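You operate a simulated robot arm through the tools that you are given. There is no shell and no other tool. Be economical: measure what you need, move in short steps, check, and stop when the job is done.

You run a simulated two-armed robot. Do the job below in one go: nothing can be reset, and whatever is moved stays where it is left.

JOB
Pick up the purple roller with one hand, pass it to the other hand and put it on the far corner of the mould bench.

It is judged by the outcome, as a careful person would: the job done as asked, and still so three seconds after it is handed in. It fails if anything else is knocked over, pushed out of place, dropped, spilled or broken.

ROBOT AND FRAMES
Two 7-joint arms with three-finger grippers on one trunk, on a base that drives. Base frame: it is fixed to the floor where the robot stands at the start and does not move with it; the origin is under the middle of the robot, x ahead of it, y to its left, z up; the surface under the hand at the start is at about z = 0.8. Lengths are in m, angles in degrees, forces in N, time in s.
The left shoulder is at the start at [0.03, 0.124, 1.008], the right one opposite. With the tool pointing down near the work surface each hand reaches from about 0.1 to 0.78 m from the robot's upright axis, wherever it stands, measured 20 degrees to its own side. Places, roughly: far corner of the mould bench [-3.5, 2.8, 0.9]. Payload 2.2 kg a hand.
The tool frame of a hand sits at the grasp point between the pads (the TCP): z along the fingers, y along the line on which they close. The tips reach 0.028 m beyond it. The gripper opens to 0.102 m. The gripper's body begins 0.071 m behind the TCP.
Orientation is told as [roll, pitch, yaw] about the base's x, y, z axes, in that order, counted from this pose: with the fingers straight down and closing along the base's y, the tool's x points along the base's -x, its y along +y and its z along -z.

CONTROLS
- The arms move only by the tool drive_tool. It takes "left_targets", "right_targets" or both (then of equal length, played together; a hand with none holds still); each is a list of rows, each a list of 7 numbers: the turn, a rotation vector about the base's x, y, z in degrees, then the shift along the base's x, y, z in m, then the opening, from 0 (shut) to 1 (fully open). In form: [[rx, ry, rz, tx, ty, tz, claw], ...]. A call has 1 to 20 rows; each row is the pose to reach, as a shift and turn from the pose commanded when the call began. Each row takes 0.2 s and may step no farther than 0.05 m and 8.6 degrees from the row before; otherwise, or with a gripper value out of range, the whole call is refused. Where a pose cannot be reached the arm comes as near as it can. A force on the tool above 40 N (or 10 N above the force at the start of the call, whichever is more), or a blocked arm, ends the call early, and 0.2 s more pass. Each finger halts on what it meets, pressing with about 27 N; the grip force reading is that of the motor and also rises with nothing between the fingers. The clock runs only during rows and for 0.2 s after the last one: add rows that repeat a pose to give the fingers time. It gives the time, the measured TCP pose, the force on the tool (base axes), the opening and the grip force at its end, in the units of the frame above (readings bear some noise), with the torque about the TCP (base axes, N m) and any sound that the robot's microphone picked up, and new pictures: "pictures" is both (left out), scene, wrist or none (wrist: the cameras of the hands that moved).
- Cameras (640 x 400 px; columns grow to the right, rows downward): "scene" is now at [0.0372, 0.0313, 1.7181]; the picture's right is [0.54, -0.84, 0.00], its down [-0.72, -0.47, -0.51] and it looks along [0.43, 0.28, -0.86] (base axes); focal length 251 px, centre (320, 200). "left" rides on the left gripper at [0.072, 0.038, -0.086] in its tool frame; the picture's right is [-0.46, 0.89, 0.00], its down [-0.60, -0.32, -0.73] and it looks along [-0.65, -0.34, 0.68] (tool axes); focal length 256 px, centre (320, 200). "right" rides on the right gripper at [0.069, 0.044, -0.086] in its tool frame; the picture's right is [-0.53, 0.85, 0.00], its down [-0.58, -0.36, -0.73] and it looks along [-0.62, -0.39, 0.68] (tool axes); focal length 256 px, centre (320, 200). There is no depth. A picture from a camera that has moved, and an enlarged one, comes with that camera's place and axes in the base frame and with its lens. The place of the scene camera against the robot may be out by one fixed shift of up to 0.018 m in any direction.
- lift_body(by): slides the trunk up (or, below 0, down) by that many m; the arms and the scene camera ride with it, the base frame stays. It gives what a move gives, with no picture.
- steer(legs): drives the robot by 1 to 6 legs, each [ahead, left, turn to the left] in m, m and degrees, along the robot's own axes; the way and the turn of a leg run together, so that a leg with both is an arc; at most 1.5 m and 180 degrees a leg. The arms and the cameras ride along, it lands a little off, and it stops where it bumps. It gives what a move gives, and a new picture of the scene camera.
- aim_head(pan, tilt): turns the head with the scene camera to pan (to the left, within 143 degrees either way) and tilt (down, from -29 to 69), counted from straight ahead of the robot. It gives what a move gives, and a new picture of the scene camera.
- zoom(camera, box): a new picture of the part [left, top, right, bottom] of that camera's present view, enlarged. The clock stands still meanwhile.
- finish_job(): hands the job in; it is judged then, once.

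Work in short steps. Places have to be worked out from the pictures, the camera data and where the tool is seen: move nearer, look again, correct. Check each grasp and each placing, and mend what went wrong. You have 120 turns and 260 pictures in all, those below and enlarged ones among them. Open the grippers and draw the arms clear of the work before you hand the job in, unless the task says otherwise; then end with one line.

The tools are called as name(argument=value, ...) on one line, values as JSON. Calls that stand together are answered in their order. drive_tool: Moves the arms, as the interface text tells. Its arguments: {"type":"object","properties":{"left_targets":{"type":"array","items":{"type":"array","items":{"type":"number"}}},"right_targets":{"type":"array","items":{"type":"array","items":{"type":"number"}}},"pictures":{"type":"string","enum":["both","scene","wrist","none"]}},"required":[]} The other tools are called the same way: lift_body (by) slides the trunk up or down; steer (legs) drives the base; aim_head (pan, tilt) turns the head that bears the scene camera; zoom (camera, box) takes an enlarged picture of a part of a camera's view; finish_job () hands the job in.

At the start:

```text
t: 0.0
left_position: [0.4711, 0.475, 1.035]
left_tcp_rot: [0.1, 0.0, 0.0]
left_wrist_force: [0.2, -0.9, 0.8]
left_moment: [-0.02, 0.03, -0.04]
left_grip_width: 0.102
left_finger_force: 0.2
right_position: [0.4146, -0.0612, 1.0669]
right_tcp_rot: [0.0, -0.1, 0.0]
right_wrist_force: [0.4, 0.6, 0.4]
right_moment: [0.01, -0.02, -0.01]
right_grip_width: 0.102
right_finger_force: 0.0
trunk travel left (down, up): [-0.25, 0.29]
robot x, y, heading: [0.0008, -0.0003, 0.0]
head pan, tilt: [33.0, 59.2]
```

scene: 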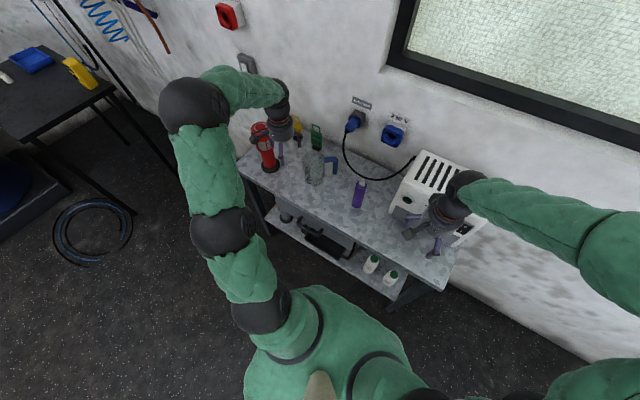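
right: 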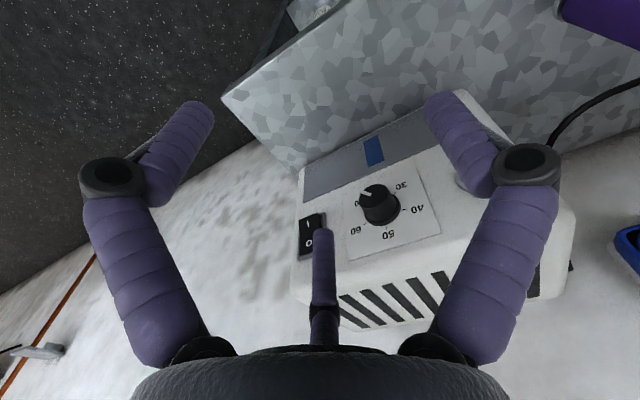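
left: 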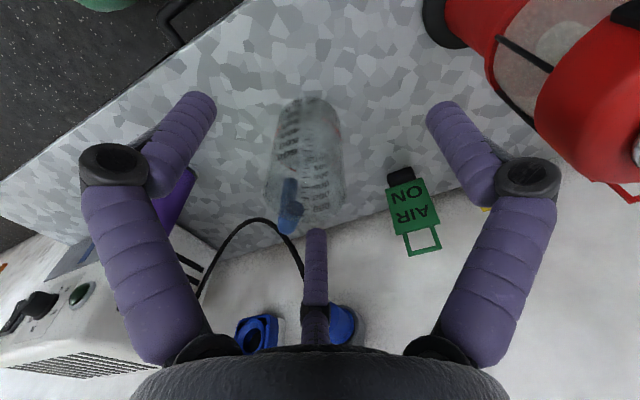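

The purple roller seems to stand at about px (358,194) in the scene, so I enlarge it.

zoom(camera="scene", box=[230, 90, 490, 300])

zoom(camera="right", box=[480, 0, 640, 100])

```text
1.90 times, centred on (360, 195) of scene
camera zoom: at [0.0372, 0.0313, 1.7181], right [0.54, -0.84, 0.0], down [-0.72, -0.47, -0.51], along [0.43, 0.28, -0.86], focal length 478 px, centre (244, 210)
```

zoom: 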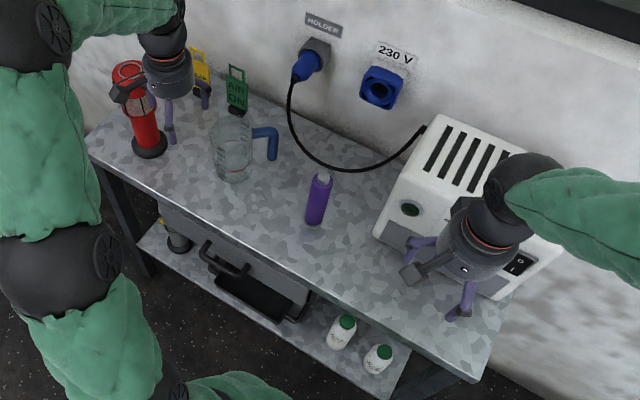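

```text
4.00 times, centred on (560, 50) of right
camera zoom: at [0.345, -0.0178, 1.1547], right [0.53, 0.85, 0.0], down [0.58, -0.36, 0.73], along [0.62, -0.39, -0.68], focal length 1024 px, centre (-640, 800)
```

zoom: 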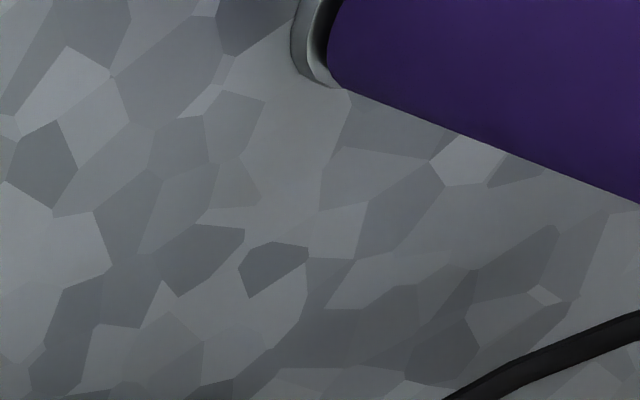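

zoom(camera="left", box=[80, 120, 280, 260])

zoom(camera="scene", box=[320, 160, 400, 220])

```text
2.86 times, centred on (180, 190) of left
camera zoom: at [0.3992, 0.5141, 1.1209], right [0.46, 0.89, 0.0], down [0.6, -0.32, 0.73], along [0.65, -0.34, -0.68], focal length 731 px, centre (720, 229)
```

zoom: 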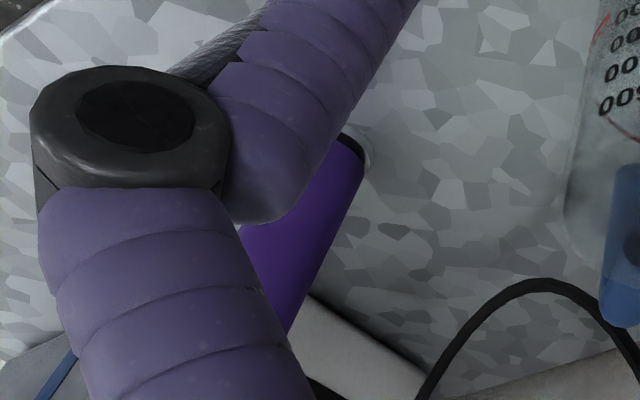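

```text
6.67 times, centred on (360, 190) of scene
camera zoom: at [0.0372, 0.0313, 1.7181], right [0.54, -0.84, 0.0], down [-0.72, -0.47, -0.51], along [0.43, 0.28, -0.86], focal length 1671 px, centre (53, 267)
```

zoom: 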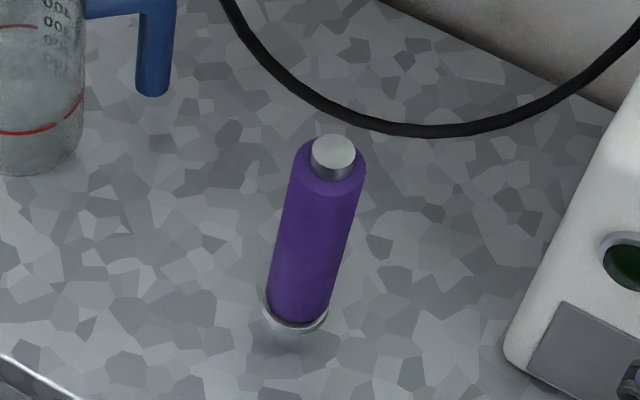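

The roller stands upright at about (0.547, 0.182), about 0.17 m tall and 0.04 m wide. Next I look at the mould bench behind-left to plan the placing.

aim_head(pan=138, tilt=15)

aim_head(pan=95, tilt=25)

```text
t: 1.8
left_position: [0.4705, 0.4757, 1.0361]
left_tcp_rot: [0.0, 0.0, 0.0]
left_wrist_force: [0.5, 0.3, 0.3]
left_moment: [0.01, -0.01, 0.02]
left_grip_width: 0.102
left_finger_force: 0.0
right_position: [0.4135, -0.0611, 1.0692]
right_tcp_rot: [0.0, -0.1, 0.0]
right_wrist_force: [0.8, 0.2, -0.1]
right_moment: [-0.02, 0.0, 0.02]
right_grip_width: 0.1021
right_finger_force: 0.2
trunk travel left (down, up): [-0.25, 0.29]
robot x, y, heading: [0.0004, 0.0043, -0.0]
head pan, tilt: [138.0, 15.0]
camera scene: at [-0.0888, 0.0571, 1.7834], right [0.67, 0.74, 0.0], down [0.19, -0.17, -0.97], along [-0.72, 0.65, -0.26], focal length 251 px, centre (320, 200)
```

scene: 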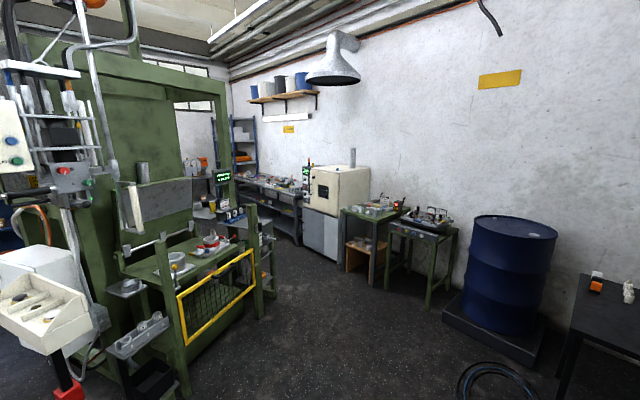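

```text
t: 2.9
left_position: [0.4709, 0.4754, 1.035]
left_tcp_rot: [0.0, 0.1, 0.0]
left_wrist_force: [-0.8, -0.4, 0.7]
left_moment: [0.03, -0.02, 0.01]
left_grip_width: 0.1022
left_finger_force: 0.1
right_position: [0.4135, -0.0617, 1.0672]
right_tcp_rot: [0.0, 0.0, 0.0]
right_wrist_force: [0.6, 0.6, -0.7]
right_moment: [-0.02, 0.0, 0.02]
right_grip_width: 0.1021
right_finger_force: 0.1
trunk travel left (down, up): [-0.25, 0.29]
robot x, y, heading: [-0.0012, -0.0028, 0.1]
head pan, tilt: [95.0, 25.0]
camera scene: at [-0.0275, 0.0863, 1.7672], right [1.0, 0.09, 0.0], down [0.04, -0.42, -0.91], along [-0.08, 0.9, -0.42], focal length 251 px, centre (320, 200)
```

scene: 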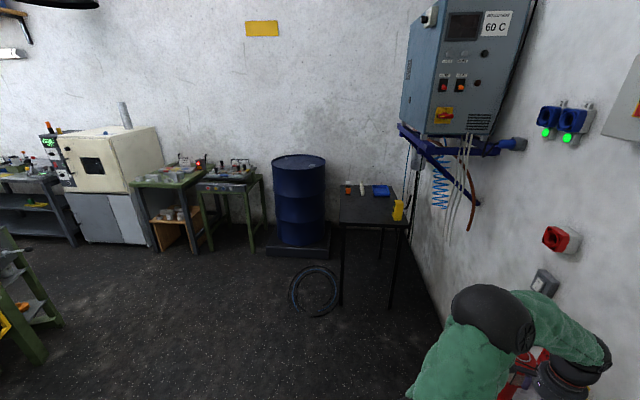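

aim_head(pan=138, tilt=15)

zoom(camera="scene", box=[210, 140, 330, 250])

zoom(camera="scene", box=[180, 130, 480, 320])

```text
t: 4.0
left_position: [0.4721, 0.475, 1.0353]
left_tcp_rot: [0.1, -0.1, 0.0]
left_wrist_force: [0.0, 0.9, 0.7]
left_moment: [-0.02, -0.04, 0.01]
left_grip_width: 0.1021
left_finger_force: 0.1
right_position: [0.4143, -0.0612, 1.0689]
right_tcp_rot: [-0.1, 0.0, 0.0]
right_wrist_force: [-0.5, -0.5, 0.8]
right_moment: [-0.01, -0.03, 0.04]
right_grip_width: 0.1021
right_finger_force: 0.0
trunk travel left (down, up): [-0.25, 0.29]
robot x, y, heading: [-0.004, -0.0034, -0.2]
head pan, tilt: [138.0, 15.0]
camera scene: at [-0.0888, 0.0571, 1.7834], right [0.67, 0.74, 0.0], down [0.19, -0.17, -0.97], along [-0.72, 0.65, -0.26], focal length 251 px, centre (320, 200)
```

scene: 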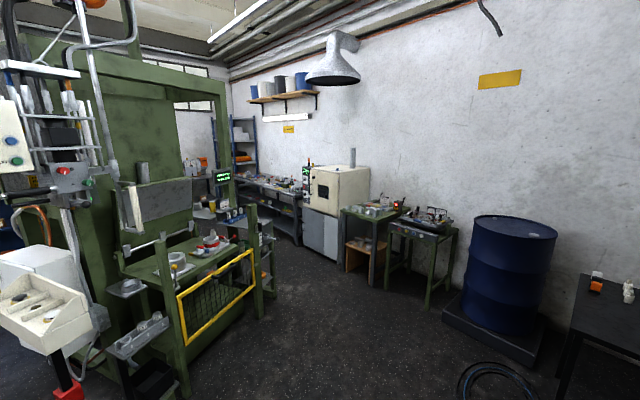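

```text
3.64 times, centred on (270, 195) of scene
camera zoom: at [-0.0888, 0.0571, 1.7834], right [0.67, 0.74, 0.0], down [0.19, -0.17, -0.97], along [-0.72, 0.65, -0.26], focal length 912 px, centre (502, 218)
```

zoom: 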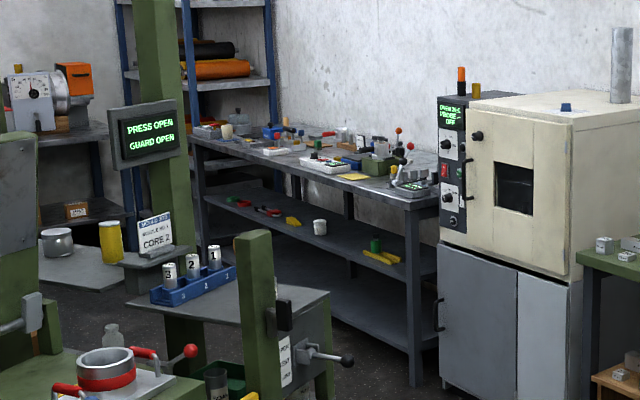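

```text
2.11 times, centred on (330, 225) of scene
camera zoom: at [-0.0888, 0.0571, 1.7834], right [0.67, 0.74, 0.0], down [0.19, -0.17, -0.97], along [-0.72, 0.65, -0.26], focal length 528 px, centre (299, 147)
```

zoom: 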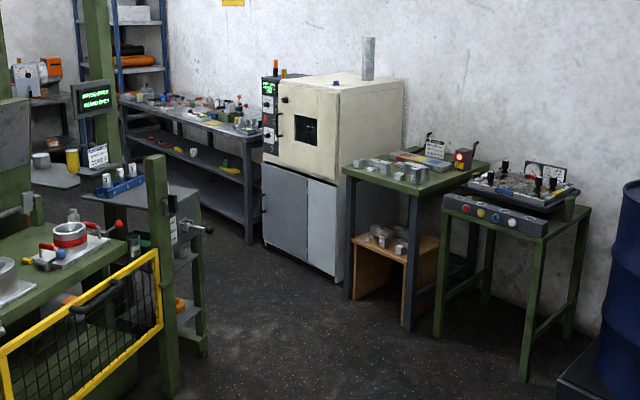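

The mould bench is the grey one at the back wall beside the oven; I will inspect it when nearer. Plan: the left hand takes the roller tilted from the front, the right then takes it from above. I bring the left hand back, across and pitched forward.

aim_head(pan=20, tilt=58)

drive_tool(left_targets=[[0, 0, 0, -0.04, 0, 0, 1], [0, -7, 0, -0.08, -0.02, 0, 1], [0, -14, 0, -0.08, -0.055, 0, 1], [0, -22, 0, -0.08, -0.09, 0, 1], [0, -30, 0, -0.08, -0.13, 0, 1], [0, -38, 0, -0.08, -0.17, 0, 1], [0, -46, 0, -0.08, -0.21, 0, 1], [0, -53, 0, -0.08, -0.25, 0, 1], [0, -60, 0, -0.08, -0.288, 0, 1], [0, -60, 0, -0.08, -0.288, 0, 1]])

```text
t: 6.0
left_position: [0.4717, 0.4756, 1.0356]
left_tcp_rot: [0.0, 0.0, 0.0]
left_wrist_force: [-0.3, -0.1, 0.1]
left_moment: [0.01, -0.01, -0.02]
left_grip_width: 0.1018
left_finger_force: 0.1
right_position: [0.4139, -0.0614, 1.0667]
right_tcp_rot: [0.0, 0.0, 0.1]
right_wrist_force: [0.1, 0.8, -0.5]
right_moment: [0.01, 0.01, 0.0]
right_grip_width: 0.1019
right_finger_force: 0.1
trunk travel left (down, up): [-0.25, 0.29]
robot x, y, heading: [0.0018, 0.0014, 0.2]
head pan, tilt: [20.0, 58.0]
camera scene: at [0.0453, 0.0181, 1.7195], right [0.34, -0.94, 0.0], down [-0.8, -0.29, -0.53], along [0.5, 0.18, -0.85], focal length 251 px, centre (320, 200)
```

scene: 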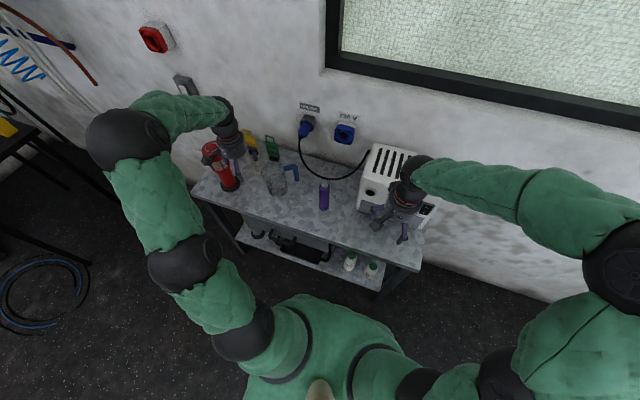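

```text
t: 8.2
left_position: [0.3893, 0.1859, 1.0357]
left_tcp_rot: [0.1, -60.2, 0.0]
left_wrist_force: [0.0, -0.6, -0.1]
left_moment: [-0.02, -0.01, 0.0]
left_grip_width: 0.102
left_finger_force: 0.1
right_position: [0.4127, -0.061, 1.0676]
right_tcp_rot: [0.1, 0.1, 0.0]
right_wrist_force: [-0.8, 0.3, 0.4]
right_moment: [-0.03, -0.03, -0.01]
right_grip_width: 0.1021
right_finger_force: 0.1
trunk travel left (down, up): [-0.25, 0.29]
robot x, y, heading: [-0.0004, 0.0, -0.2]
head pan, tilt: [20.0, 58.0]
camera scene: at [0.0437, 0.0178, 1.7196], right [0.34, -0.94, 0.0], down [-0.8, -0.29, -0.53], along [0.5, 0.18, -0.85], focal length 251 px, centre (320, 200)
camera left: at [0.2795, 0.2244, 1.016], right [0.23, 0.89, 0.4], down [-0.33, -0.32, 0.89], along [0.91, -0.34, 0.22], focal length 256 px, centre (320, 200)
```

scene: 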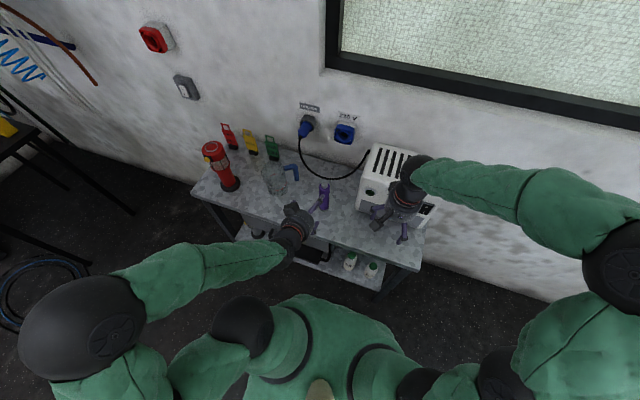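
left: 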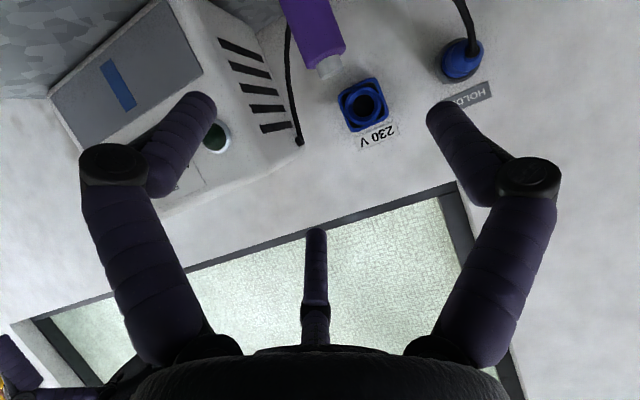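

The left camera puts the roller axis at y≈0.189 with its top at z≈0.96. I descend to a pre-grasp 0.12 m short of it.

drive_tool(left_targets=[[0, 0, 0, 0.015, 0.001, -0.04, 1], [0, 0, 0, 0.03, 0.002, -0.075, 1], [0, 0, 0, 0.056, 0.003, -0.11, 1], [0, 0, 0, 0.056, 0.003, -0.11, 1]])

zoom(camera="scene", box=[260, 140, 400, 260])

```text
t: 9.2
left_position: [0.4475, 0.1894, 0.9248]
left_tcp_rot: [0.0, -60.1, 0.0]
left_wrist_force: [-0.2, 1.2, 0.3]
left_moment: [-0.02, 0.01, -0.01]
left_grip_width: 0.102
left_finger_force: 0.0
right_position: [0.4128, -0.0613, 1.0692]
right_tcp_rot: [0.1, 0.0, 0.1]
right_wrist_force: [-0.7, 0.2, 0.0]
right_moment: [-0.03, -0.04, 0.0]
right_grip_width: 0.1022
right_finger_force: 0.2
trunk travel left (down, up): [-0.25, 0.29]
robot x, y, heading: [0.0001, -0.0013, 0.2]
head pan, tilt: [20.0, 58.0]
camera scene: at [0.0436, 0.0177, 1.7196], right [0.34, -0.94, 0.0], down [-0.8, -0.29, -0.53], along [0.5, 0.18, -0.85], focal length 251 px, centre (320, 200)
camera left: at [0.3367, 0.2274, 0.9046], right [0.23, 0.89, 0.4], down [-0.33, -0.32, 0.89], along [0.91, -0.34, 0.22], focal length 256 px, centre (320, 200)
```

scene: 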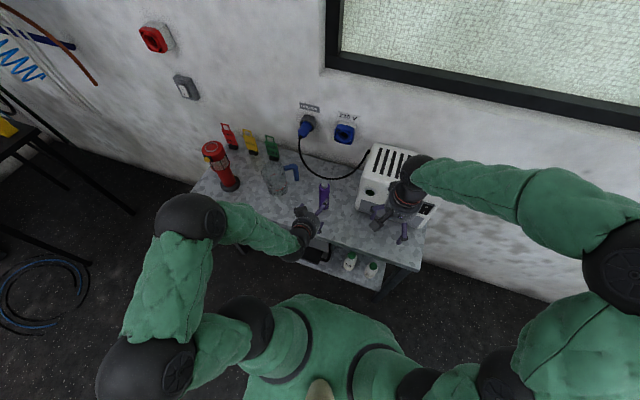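
left: 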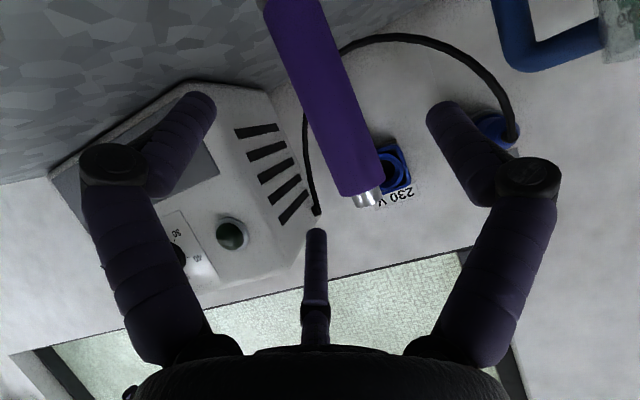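

```text
3.33 times, centred on (330, 200) of scene
camera zoom: at [0.0436, 0.0177, 1.7196], right [0.34, -0.94, 0.0], down [-0.8, -0.29, -0.53], along [0.5, 0.18, -0.85], focal length 836 px, centre (287, 200)
```

zoom: 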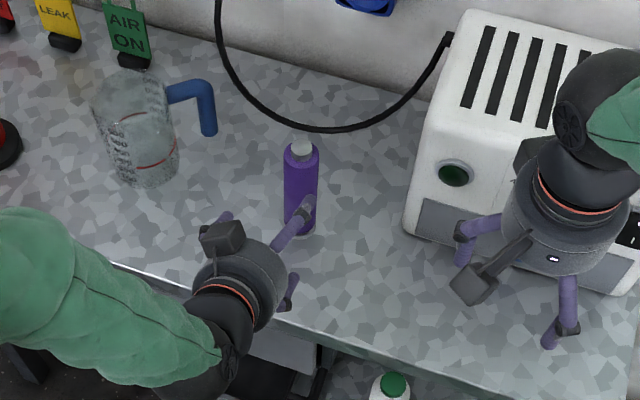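

The finger line does not look as I expected, so I enlarge the hand before closing in.

zoom(camera="scene", box=[290, 175, 350, 245])

zoom(camera="scene", box=[355, 150, 455, 260])

```text
5.71 times, centred on (320, 210) of scene
camera zoom: at [0.0436, 0.0177, 1.7196], right [0.34, -0.94, 0.0], down [-0.8, -0.29, -0.53], along [0.5, 0.18, -0.85], focal length 1433 px, centre (320, 143)
```

zoom: 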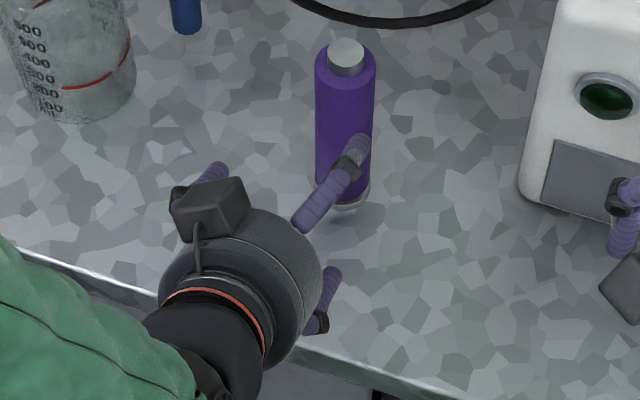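

```text
3.64 times, centred on (405, 205) of scene
camera zoom: at [0.0436, 0.0177, 1.7196], right [0.34, -0.94, 0.0], down [-0.8, -0.29, -0.53], along [0.5, 0.18, -0.85], focal length 912 px, centre (11, 182)
```

zoom: 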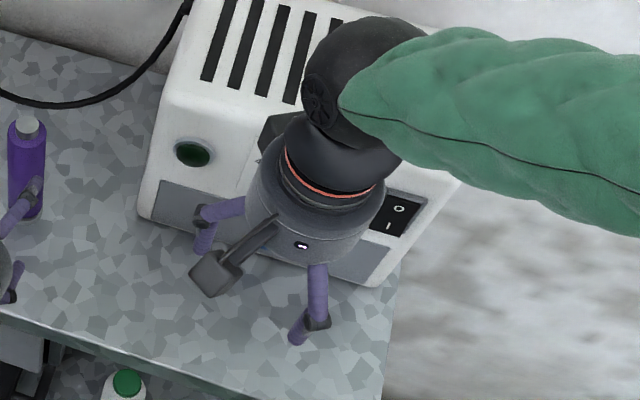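

The hand looks three-fingered: thumb on +y, a pair on −y. I close it here in free air to see how the fingers converge.

drive_tool(left_targets=[[0, 0, 0, 0, 0, 0, 0.7], [0, 0, 0, 0, 0, 0, 0.4], [0, 0, 0, 0, 0, 0, 0.4]], pictures="wrist")

zoom(camera="scene", box=[290, 175, 350, 245])

```text
t: 10.0
left_position: [0.4489, 0.1882, 0.9257]
left_tcp_rot: [0.0, -60.1, 0.0]
left_wrist_force: [0.1, -0.7, -0.6]
left_moment: [0.03, 0.0, 0.0]
left_grip_width: 0.0405
left_finger_force: 0.1
right_position: [0.4131, -0.0601, 1.0685]
right_tcp_rot: [0.0, 0.1, 0.0]
right_wrist_force: [0.0, -0.3, 0.8]
right_moment: [0.03, -0.01, -0.02]
right_grip_width: 0.1022
right_finger_force: 0.1
trunk travel left (down, up): [-0.25, 0.29]
robot x, y, heading: [-0.0019, -0.0031, 0.0]
head pan, tilt: [20.0, 58.0]
camera left: at [0.3374, 0.2275, 0.9047], right [0.23, 0.89, 0.4], down [-0.33, -0.32, 0.89], along [0.91, -0.34, 0.22], focal length 256 px, centre (320, 200)
```

left: 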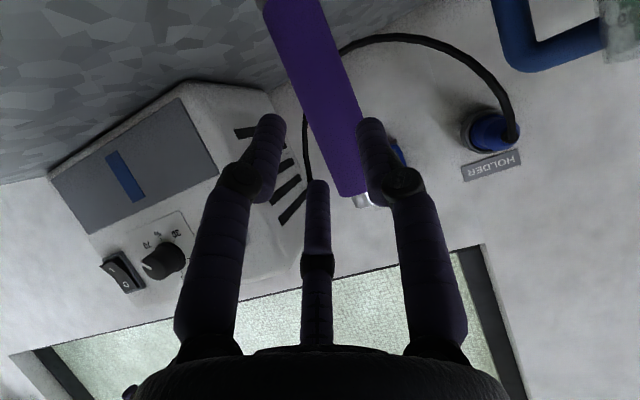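

```text
5.71 times, centred on (320, 210) of scene
camera zoom: at [0.045, 0.018, 1.7195], right [0.34, -0.94, 0.0], down [-0.8, -0.29, -0.53], along [0.5, 0.18, -0.85], focal length 1433 px, centre (320, 143)
```

zoom: 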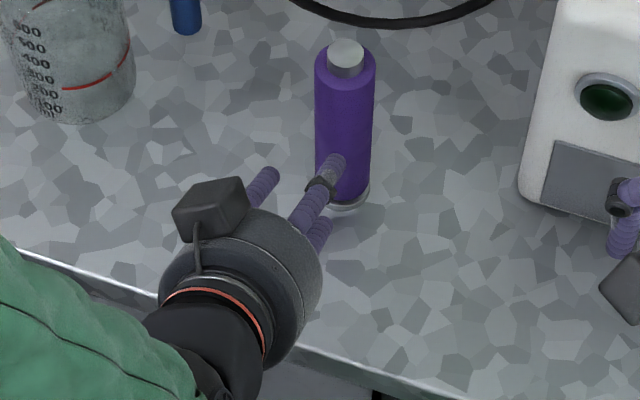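

The fingers converge radially at tool azimuths 90°, 210° and 330°, so a vertical bar fits between the thumb and the pair. I set pitch −70 and open at z≈0.878, short of the roller.

drive_tool(left_targets=[[0, -5, 0, -0.01, -0.004, -0.01, 0.8], [0, -10, 0, -0.015, -0.007, -0.03, 1], [0, -10, 0, -0.015, -0.007, -0.047, 1], [0, -10, 0, -0.015, -0.007, -0.047, 1], [0, -10, 0, -0.015, -0.007, -0.047, 1]])

zoom(camera="scene", box=[290, 175, 350, 245])

```text
t: 11.2
left_position: [0.4306, 0.183, 0.8776]
left_tcp_rot: [0.0, -70.0, 0.0]
left_wrist_force: [1.2, -0.2, 0.1]
left_moment: [0.01, -0.01, 0.02]
left_grip_width: 0.102
left_finger_force: 0.0
right_position: [0.4143, -0.0618, 1.0685]
right_tcp_rot: [0.0, 0.1, 0.0]
right_wrist_force: [0.2, 0.0, 0.1]
right_moment: [0.02, 0.0, 0.03]
right_grip_width: 0.1019
right_finger_force: 0.1
trunk travel left (down, up): [-0.25, 0.29]
robot x, y, heading: [0.0009, 0.0002, -0.0]
head pan, tilt: [20.0, 58.0]
camera scene: at [0.0452, 0.018, 1.7195], right [0.34, -0.94, 0.0], down [-0.8, -0.29, -0.53], along [0.5, 0.18, -0.85], focal length 251 px, centre (320, 200)
camera left: at [0.327, 0.221, 0.8393], right [0.16, 0.89, 0.44], down [-0.48, -0.32, 0.82], along [0.86, -0.34, 0.38], focal length 256 px, centre (320, 200)
```

scene: 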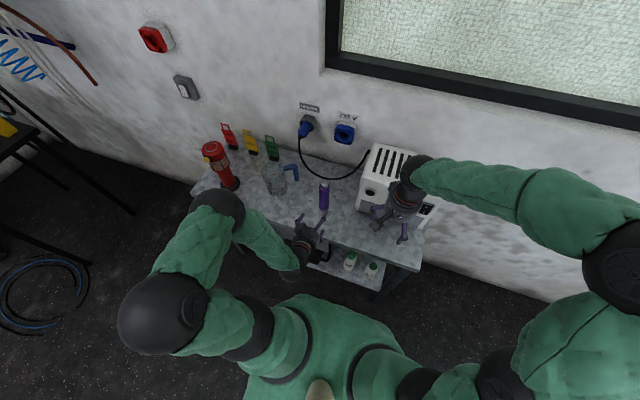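
left: 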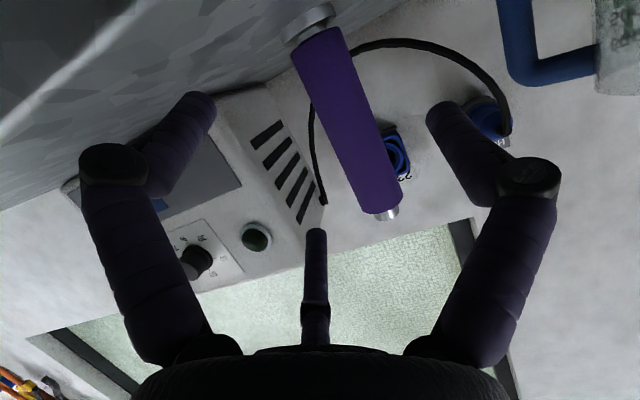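

```text
5.71 times, centred on (320, 210) of scene
camera zoom: at [0.0452, 0.018, 1.7195], right [0.34, -0.94, 0.0], down [-0.8, -0.29, -0.53], along [0.5, 0.18, -0.85], focal length 1433 px, centre (320, 143)
```

zoom: 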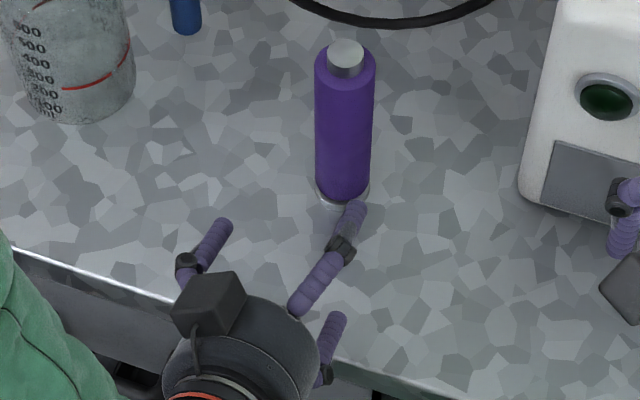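

The roller base is at (0.547, 0.190–0.193), table z 0.80 and top ≈0.97. The lane between thumb and pair is clear, so I advance straight in +x.

drive_tool(left_targets=[[0, 0, 0, 0.035, 0, 0, 1], [0, 0, 0, 0.065, 0, 0, 1], [0, 0, 0, 0.095, 0, 0, 1], [0, 0, 0, 0.114, 0, 0, 1], [0, 0, 0, 0.114, 0, 0, 1]], pictures="wrist")

zoom(camera="scene", box=[290, 165, 350, 235])

```text
t: 12.4
left_position: [0.5469, 0.184, 0.8799]
left_tcp_rot: [-0.1, -70.0, 0.0]
left_wrist_force: [-0.2, 0.6, 0.8]
left_moment: [0.01, -0.01, -0.01]
left_grip_width: 0.1018
left_finger_force: 0.2
right_position: [0.4126, -0.0619, 1.0677]
right_tcp_rot: [0.0, 0.0, 0.0]
right_wrist_force: [0.5, 0.4, -0.6]
right_moment: [0.0, 0.01, -0.01]
right_grip_width: 0.1019
right_finger_force: 0.2
trunk travel left (down, up): [-0.25, 0.29]
robot x, y, heading: [0.0027, 0.0021, 0.1]
head pan, tilt: [20.0, 58.0]
camera left: at [0.4413, 0.2221, 0.8394], right [0.16, 0.89, 0.44], down [-0.48, -0.32, 0.82], along [0.86, -0.34, 0.38], focal length 256 px, centre (320, 200)
```

left: 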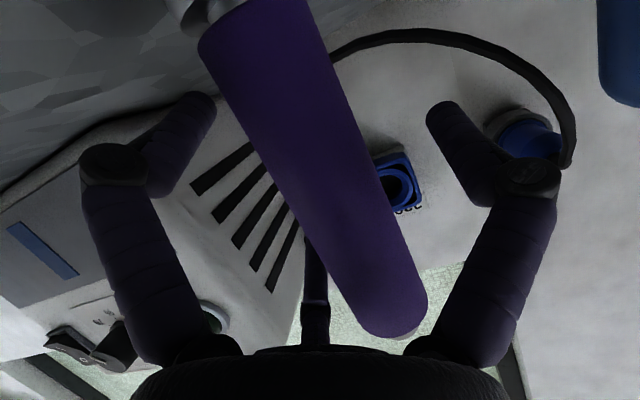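

```text
5.71 times, centred on (320, 200) of scene
camera zoom: at [0.0452, 0.018, 1.7195], right [0.34, -0.94, 0.0], down [-0.8, -0.29, -0.53], along [0.5, 0.18, -0.85], focal length 1433 px, centre (320, 200)
```

zoom: 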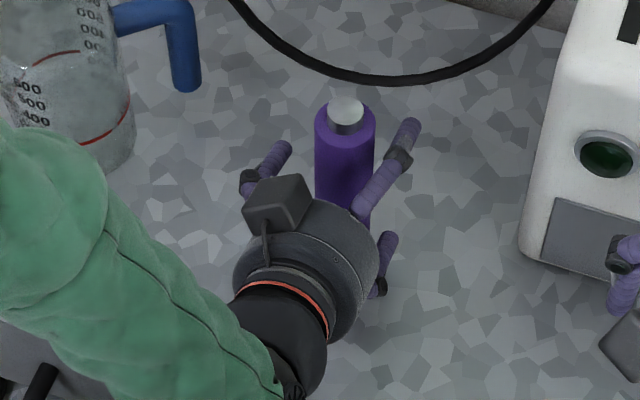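

The roller stands between the thumb and the pair; I close the left hand.

drive_tool(left_targets=[[0, 0, 0, 0, 0, 0, 0.6], [0, 0, 0, 0, 0, 0, 0.3], [0, 0, 0, 0, 0, 0, 0], [0, 0, 0, 0, 0, 0, 0], [0, 0, 0, 0, 0, 0, 0]], pictures="wrist")

zoom(camera="scene", box=[290, 165, 350, 235])

```text
t: 13.6
left_position: [0.5464, 0.1832, 0.8784]
left_tcp_rot: [0.0, -70.0, 0.0]
left_wrist_force: [-0.6, -0.8, -0.1]
left_moment: [-0.06, 0.12, 0.02]
left_grip_width: 0.0545
left_finger_force: 26.8
right_position: [0.4137, -0.0605, 1.0678]
right_tcp_rot: [0.0, 0.0, -0.1]
right_wrist_force: [0.1, 0.1, -0.7]
right_moment: [0.04, -0.01, 0.02]
right_grip_width: 0.1022
right_finger_force: 0.0
trunk travel left (down, up): [-0.25, 0.29]
robot x, y, heading: [0.0006, 0.0011, 0.2]
head pan, tilt: [20.0, 58.0]
camera left: at [0.4407, 0.2222, 0.8392], right [0.16, 0.89, 0.44], down [-0.48, -0.32, 0.82], along [0.86, -0.34, 0.37], focal length 256 px, centre (320, 200)
```

left: 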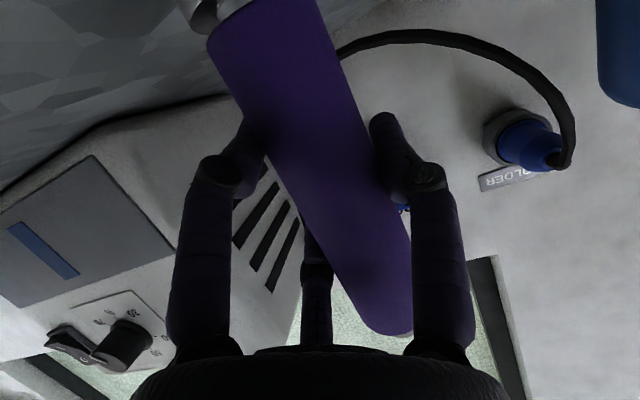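

```text
5.71 times, centred on (320, 200) of scene
camera zoom: at [0.0452, 0.018, 1.7195], right [0.34, -0.94, 0.0], down [-0.8, -0.29, -0.53], along [0.5, 0.18, -0.85], focal length 1433 px, centre (320, 200)
```

zoom: 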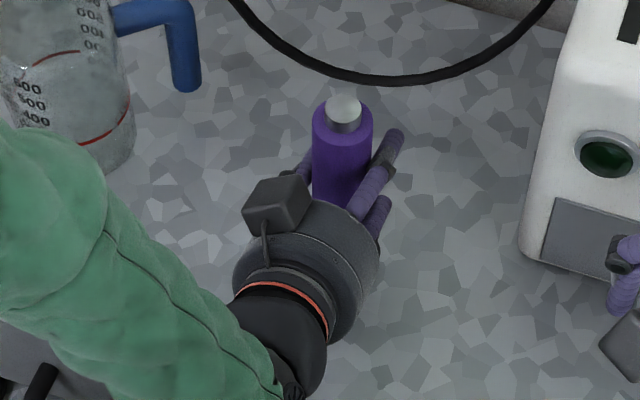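

It is gripped (0.0545 m, 26.8 N). I lift straight up gently.

drive_tool(left_targets=[[0, 0, 0, 0, 0, 0.01, 0], [0, 0, 0, 0, 0, 0.03, 0], [0, 0, 0, 0, 0, 0.06, 0], [0, 0, 0, 0, 0, 0.1, 0], [0, 0, 0, 0, 0, 0.1, 0]])

zoom(camera="scene", box=[280, 150, 360, 240])

```text
t: 14.8
left_position: [0.5475, 0.1843, 0.9776]
left_tcp_rot: [-0.1, -69.9, 0.1]
left_wrist_force: [-0.1, 0.2, -3.1]
left_moment: [-0.02, -0.04, -0.01]
left_grip_width: 0.0544
left_finger_force: 27.3
right_position: [0.4132, -0.0613, 1.0673]
right_tcp_rot: [0.0, 0.0, 0.0]
right_wrist_force: [-0.5, 0.6, 0.2]
right_moment: [-0.01, -0.01, 0.02]
right_grip_width: 0.1021
right_finger_force: 0.1
trunk travel left (down, up): [-0.25, 0.29]
robot x, y, heading: [-0.0012, 0.0046, -0.1]
head pan, tilt: [20.0, 58.0]
camera scene: at [0.0463, 0.0183, 1.7194], right [0.34, -0.94, 0.0], down [-0.8, -0.29, -0.53], along [0.5, 0.18, -0.85], focal length 251 px, centre (320, 200)
camera left: at [0.4416, 0.2223, 0.9384], right [0.16, 0.89, 0.44], down [-0.48, -0.32, 0.82], along [0.86, -0.34, 0.37], focal length 256 px, centre (320, 200)
```

scene: 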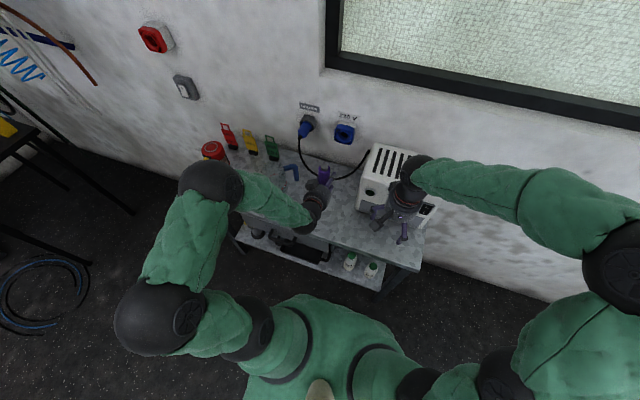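
left: 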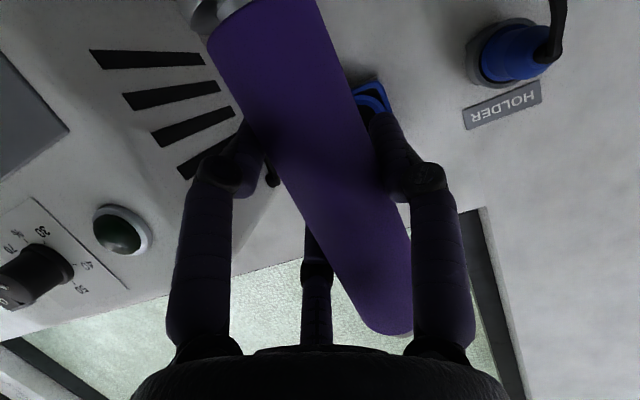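

```text
4.44 times, centred on (320, 195) of scene
camera zoom: at [0.0463, 0.0183, 1.7194], right [0.34, -0.94, 0.0], down [-0.8, -0.29, -0.53], along [0.5, 0.18, -0.85], focal length 1114 px, centre (320, 222)
```

zoom: 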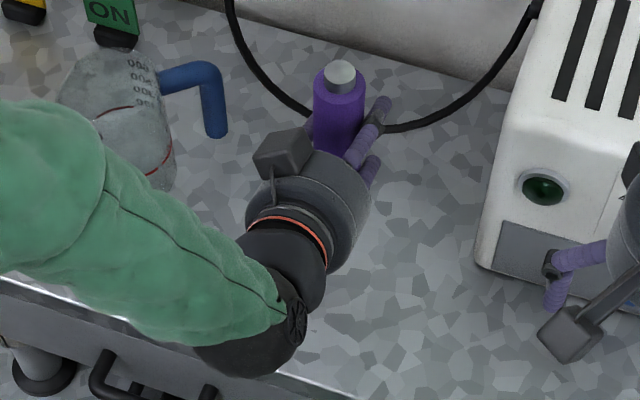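

The roller hangs firmly (≈3 N). I bring the left hand nearer the middle and raise the right hand out above.

drive_tool(left_targets=[[0, 0, 0, -0.02, -0.01, 0.01, 0], [0, 0, 0, -0.045, -0.025, 0.02, 0], [0, 0, 0, -0.07, -0.04, 0.03, 0], [0, 0, 0, -0.09, -0.055, 0.04, 0], [0, 0, 0, -0.097, -0.064, 0.04, 0], [0, 0, 0, -0.097, -0.064, 0.04, 0]], right_targets=[[0, 0, 0, 0, -0.02, 0.04, 1], [0, 0, 0, 0, -0.02, 0.08, 1], [0, 0, 0, 0, -0.02, 0.12, 1], [0, 0, 0, 0, -0.02, 0.16, 1], [0, 0, 0, 0, 0, 0.18, 1], [0, 0, 0, 0, 0, 0.18, 1]])

zoom(camera="right", box=[0, 0, 640, 400])

```text
t: 16.2
left_position: [0.4483, 0.1186, 1.0181]
left_tcp_rot: [0.1, -70.0, -0.1]
left_wrist_force: [0.8, -0.4, -3.4]
left_moment: [-0.03, 0.01, 0.0]
left_grip_width: 0.0542
left_finger_force: 26.8
right_position: [0.4134, -0.0606, 1.2475]
right_tcp_rot: [0.0, 0.0, 0.0]
right_wrist_force: [-0.1, 0.0, 0.1]
right_moment: [0.0, -0.01, 0.0]
right_grip_width: 0.1021
right_finger_force: 0.1
trunk travel left (down, up): [-0.25, 0.29]
robot x, y, heading: [-0.0006, -0.0029, -0.1]
head pan, tilt: [20.0, 58.0]
camera scene: at [0.0453, 0.0175, 1.7195], right [0.34, -0.94, 0.0], down [-0.8, -0.29, -0.53], along [0.5, 0.18, -0.85], focal length 251 px, centre (320, 200)
camera right: at [0.3442, -0.0184, 1.3345], right [0.53, 0.85, 0.0], down [0.58, -0.36, 0.73], along [0.62, -0.39, -0.68], focal length 256 px, centre (320, 200)
camera left: at [0.3434, 0.1575, 0.9793], right [0.16, 0.89, 0.44], down [-0.48, -0.32, 0.82], along [0.86, -0.34, 0.37], focal length 256 px, centre (320, 200)
```

scene: 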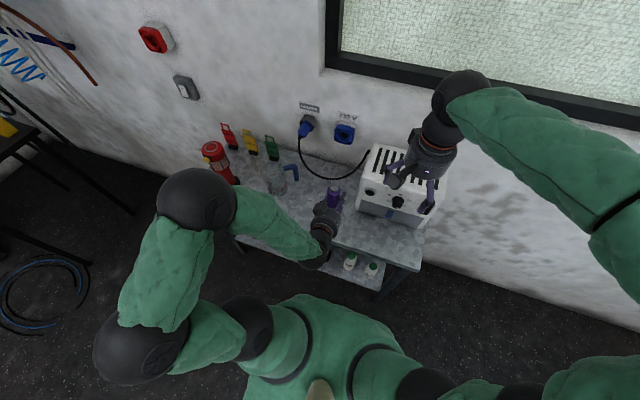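
right: 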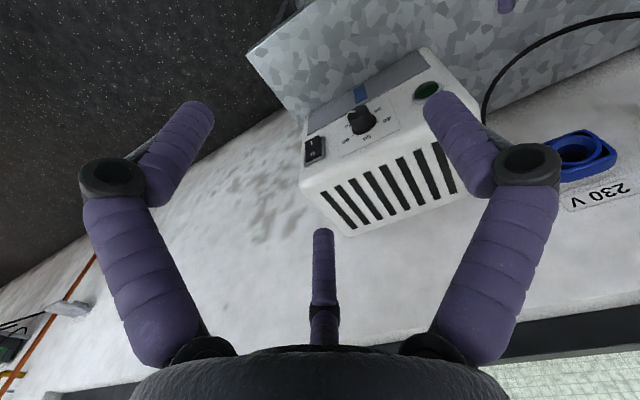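
left: 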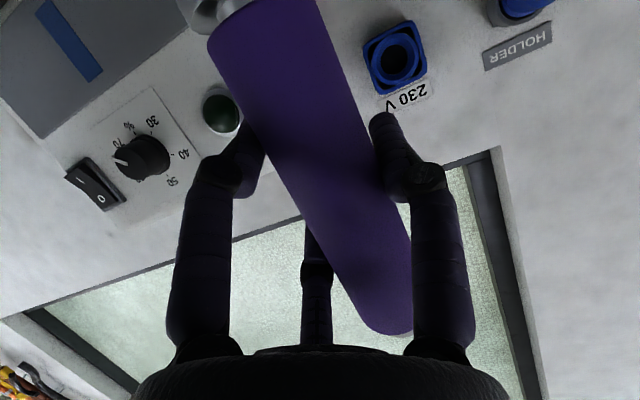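

```text
1.00 times, centred on (320, 200) of right (not enlarged: the box is as wide or as high as the picture)
camera zoom: at [0.3442, -0.0184, 1.3345], right [0.53, 0.85, 0.0], down [0.58, -0.36, 0.73], along [0.62, -0.39, -0.68], focal length 256 px, centre (320, 200)
```

zoom: 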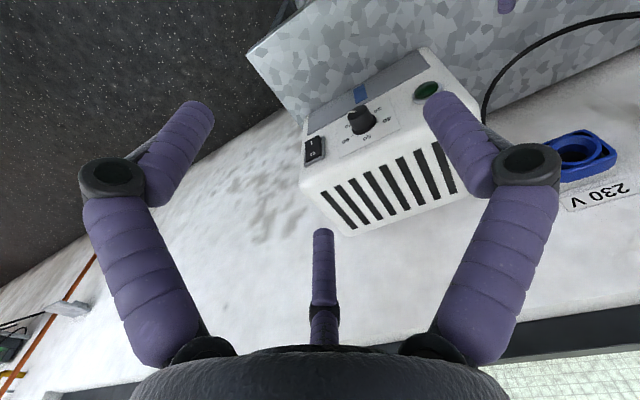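

The roller should now be at about (0.449, 0.125) with its top near 1.11. I move the right hand over it, still 0.07 m clear, with a smaller opening.

drive_tool(right_targets=[[0, 0, 0, 0.01, 0.04, 0, 0.9], [0, 0, 0, 0.02, 0.08, 0, 0.8], [0, 0, 0, 0.03, 0.12, 0, 0.75], [0, 0, 0, 0.035, 0.16, 0, 0.75], [0, 0, 0, 0.035, 0.186, -0.03, 0.75], [0, 0, 0, 0.035, 0.186, -0.03, 0.75]])

zoom(camera="scene", box=[280, 130, 400, 250])

```text
t: 17.6
left_position: [0.4492, 0.1197, 1.0199]
left_tcp_rot: [0.1, -70.0, -0.1]
left_wrist_force: [-0.4, 0.1, -2.1]
left_moment: [-0.06, -0.04, 0.01]
left_grip_width: 0.0544
left_finger_force: 26.9
right_position: [0.4473, 0.1258, 1.218]
right_tcp_rot: [-0.1, 0.0, 0.0]
right_wrist_force: [-1.4, -1.1, -0.3]
right_moment: [0.02, 0.03, -0.02]
right_grip_width: 0.0766
right_finger_force: 0.1
trunk travel left (down, up): [-0.25, 0.29]
robot x, y, heading: [-0.0018, 0.0048, 0.0]
head pan, tilt: [20.0, 58.0]
camera scene: at [0.045, 0.0175, 1.7195], right [0.34, -0.94, 0.0], down [-0.8, -0.29, -0.53], along [0.5, 0.18, -0.85], focal length 251 px, centre (320, 200)
camera right: at [0.3793, 0.1674, 1.305], right [0.53, 0.85, 0.0], down [0.58, -0.36, 0.73], along [0.62, -0.39, -0.68], focal length 256 px, centre (320, 200)
```

scene: 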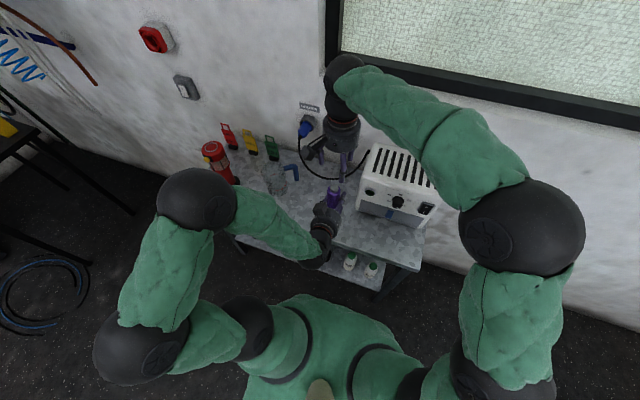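
right: 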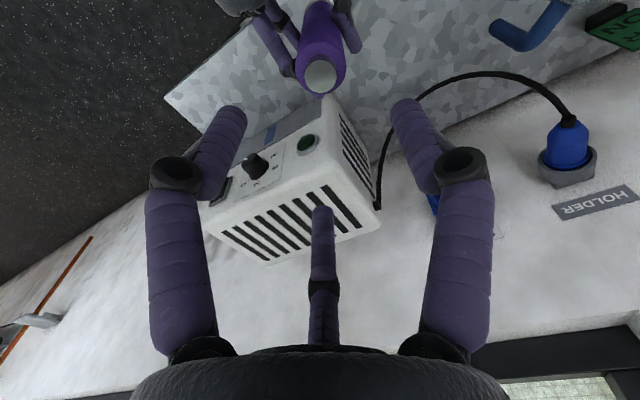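

```text
3.33 times, centred on (340, 190) of scene
camera zoom: at [0.045, 0.0175, 1.7195], right [0.34, -0.94, 0.0], down [-0.8, -0.29, -0.53], along [0.5, 0.18, -0.85], focal length 836 px, centre (253, 233)
```

zoom: 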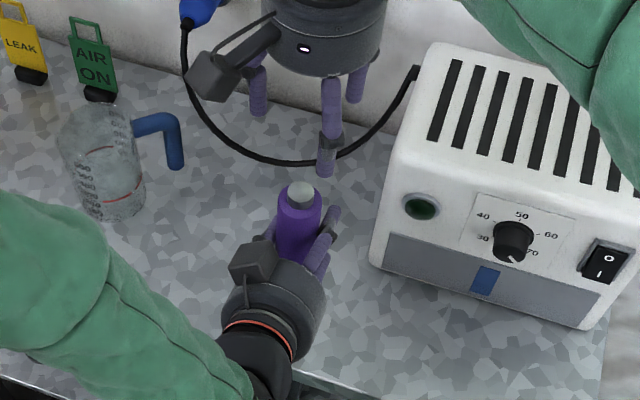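

The right camera puts the roller's top at (0.444, 0.127). I descend part way with the fingers around it and check.

drive_tool(right_targets=[[0, 0, 0, -0.004, 0.002, -0.03, 0.75], [0, 0, 0, -0.004, 0.002, -0.06, 0.75], [0, 0, 0, -0.004, 0.002, -0.085, 0.75], [0, 0, 0, -0.004, 0.002, -0.085, 0.75]])

zoom(camera="scene", box=[280, 130, 400, 250])

```text
t: 18.6
left_position: [0.4488, 0.1197, 1.018]
left_tcp_rot: [0.0, -70.0, 0.0]
left_wrist_force: [-0.6, 0.0, -3.1]
left_moment: [-0.04, -0.04, -0.01]
left_grip_width: 0.0543
left_finger_force: 26.9
right_position: [0.4451, 0.1278, 1.1329]
right_tcp_rot: [0.1, 0.0, 0.0]
right_wrist_force: [-0.3, 0.0, -0.2]
right_moment: [0.03, 0.01, 0.0]
right_grip_width: 0.0767
right_finger_force: 0.1
trunk travel left (down, up): [-0.25, 0.29]
robot x, y, heading: [0.0006, 0.0015, -0.2]
head pan, tilt: [20.0, 58.0]
camera scene: at [0.0454, 0.018, 1.7195], right [0.34, -0.94, 0.0], down [-0.8, -0.29, -0.53], along [0.5, 0.18, -0.85], focal length 251 px, centre (320, 200)
camera right: at [0.3758, 0.1701, 1.2195], right [0.53, 0.85, 0.0], down [0.58, -0.36, 0.73], along [0.62, -0.39, -0.68], focal length 256 px, centre (320, 200)
```

scene: 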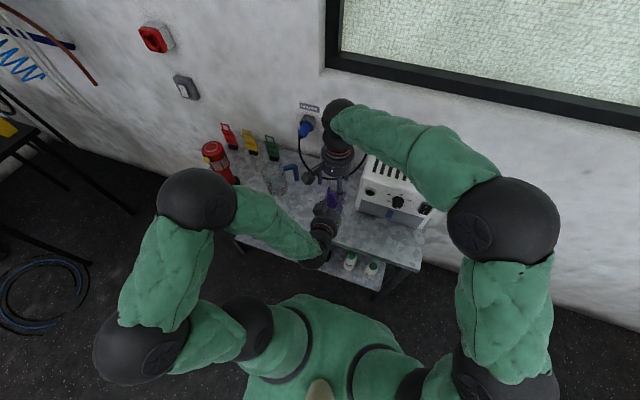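
right: 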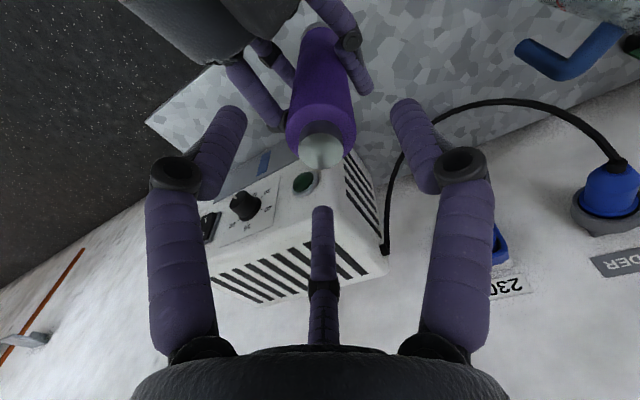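

```text
3.33 times, centred on (340, 190) of scene
camera zoom: at [0.0454, 0.018, 1.7195], right [0.34, -0.94, 0.0], down [-0.8, -0.29, -0.53], along [0.5, 0.18, -0.85], focal length 836 px, centre (253, 233)
```

zoom: 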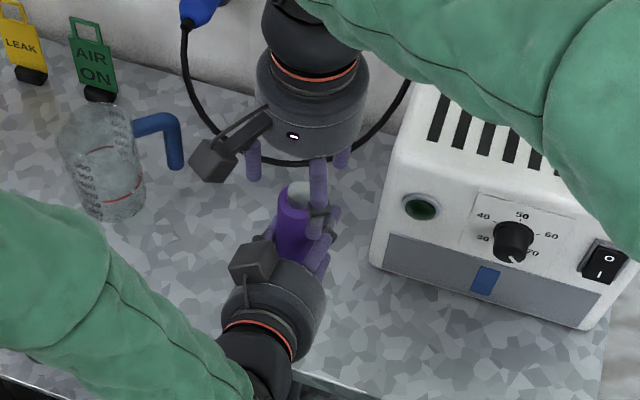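

It is well centred. I descend 0.045 m more so the tips come about 5–6 cm below the roller's top.

drive_tool(right_targets=[[0, 0, 0, -0.001, 0.001, -0.015, 0.75], [0, 0, 0, -0.001, 0.001, -0.03, 0.75], [0, 0, 0, -0.001, 0.001, -0.045, 0.75], [0, 0, 0, -0.001, 0.001, -0.045, 0.75]])

zoom(camera="scene", box=[300, 140, 380, 220])

```text
t: 19.6
left_position: [0.4487, 0.121, 1.0183]
left_tcp_rot: [0.0, -69.7, 0.0]
left_wrist_force: [11.6, 1.2, -30.3]
left_moment: [0.4, -0.75, 0.21]
left_grip_width: 0.0543
left_finger_force: 26.7
right_position: [0.4422, 0.1275, 1.0887]
right_tcp_rot: [0.1, 0.2, 0.0]
right_wrist_force: [-10.7, -0.7, 26.9]
right_moment: [-0.67, 1.39, -0.27]
right_grip_width: 0.0976
right_finger_force: 14.6
trunk travel left (down, up): [-0.25, 0.29]
robot x, y, heading: [0.0032, -0.0019, 0.1]
head pan, tilt: [20.0, 58.0]
camera scene: at [0.0455, 0.0181, 1.7195], right [0.34, -0.94, 0.0], down [-0.8, -0.29, -0.53], along [0.5, 0.18, -0.85], focal length 251 px, centre (320, 200)
camera right: at [0.3745, 0.1716, 1.175], right [0.53, 0.84, 0.0], down [0.58, -0.36, 0.73], along [0.62, -0.39, -0.68], focal length 256 px, centre (320, 200)
```

scene: 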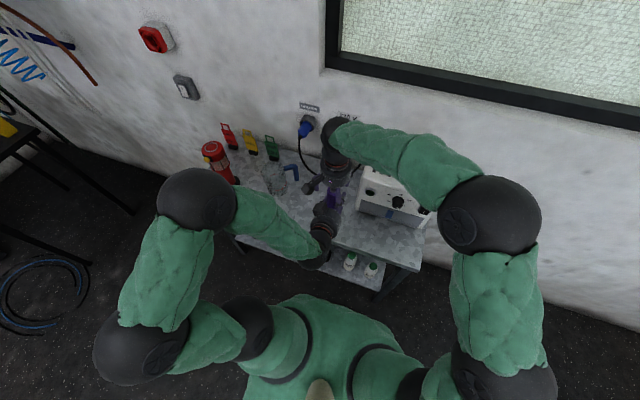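
right: 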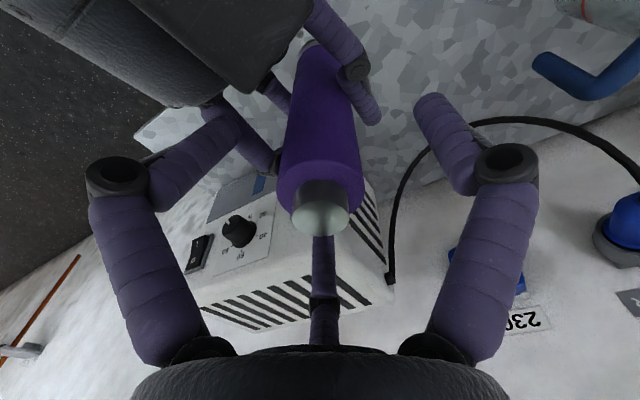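

```text
5.00 times, centred on (340, 180) of scene
camera zoom: at [0.0455, 0.0181, 1.7195], right [0.34, -0.94, 0.0], down [-0.8, -0.29, -0.53], along [0.5, 0.18, -0.85], focal length 1254 px, centre (220, 300)
```

zoom: 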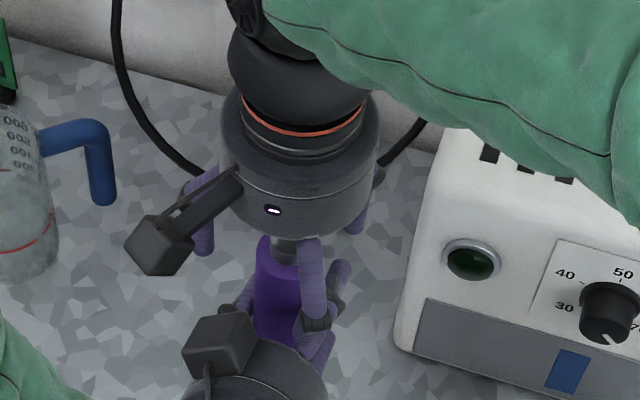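

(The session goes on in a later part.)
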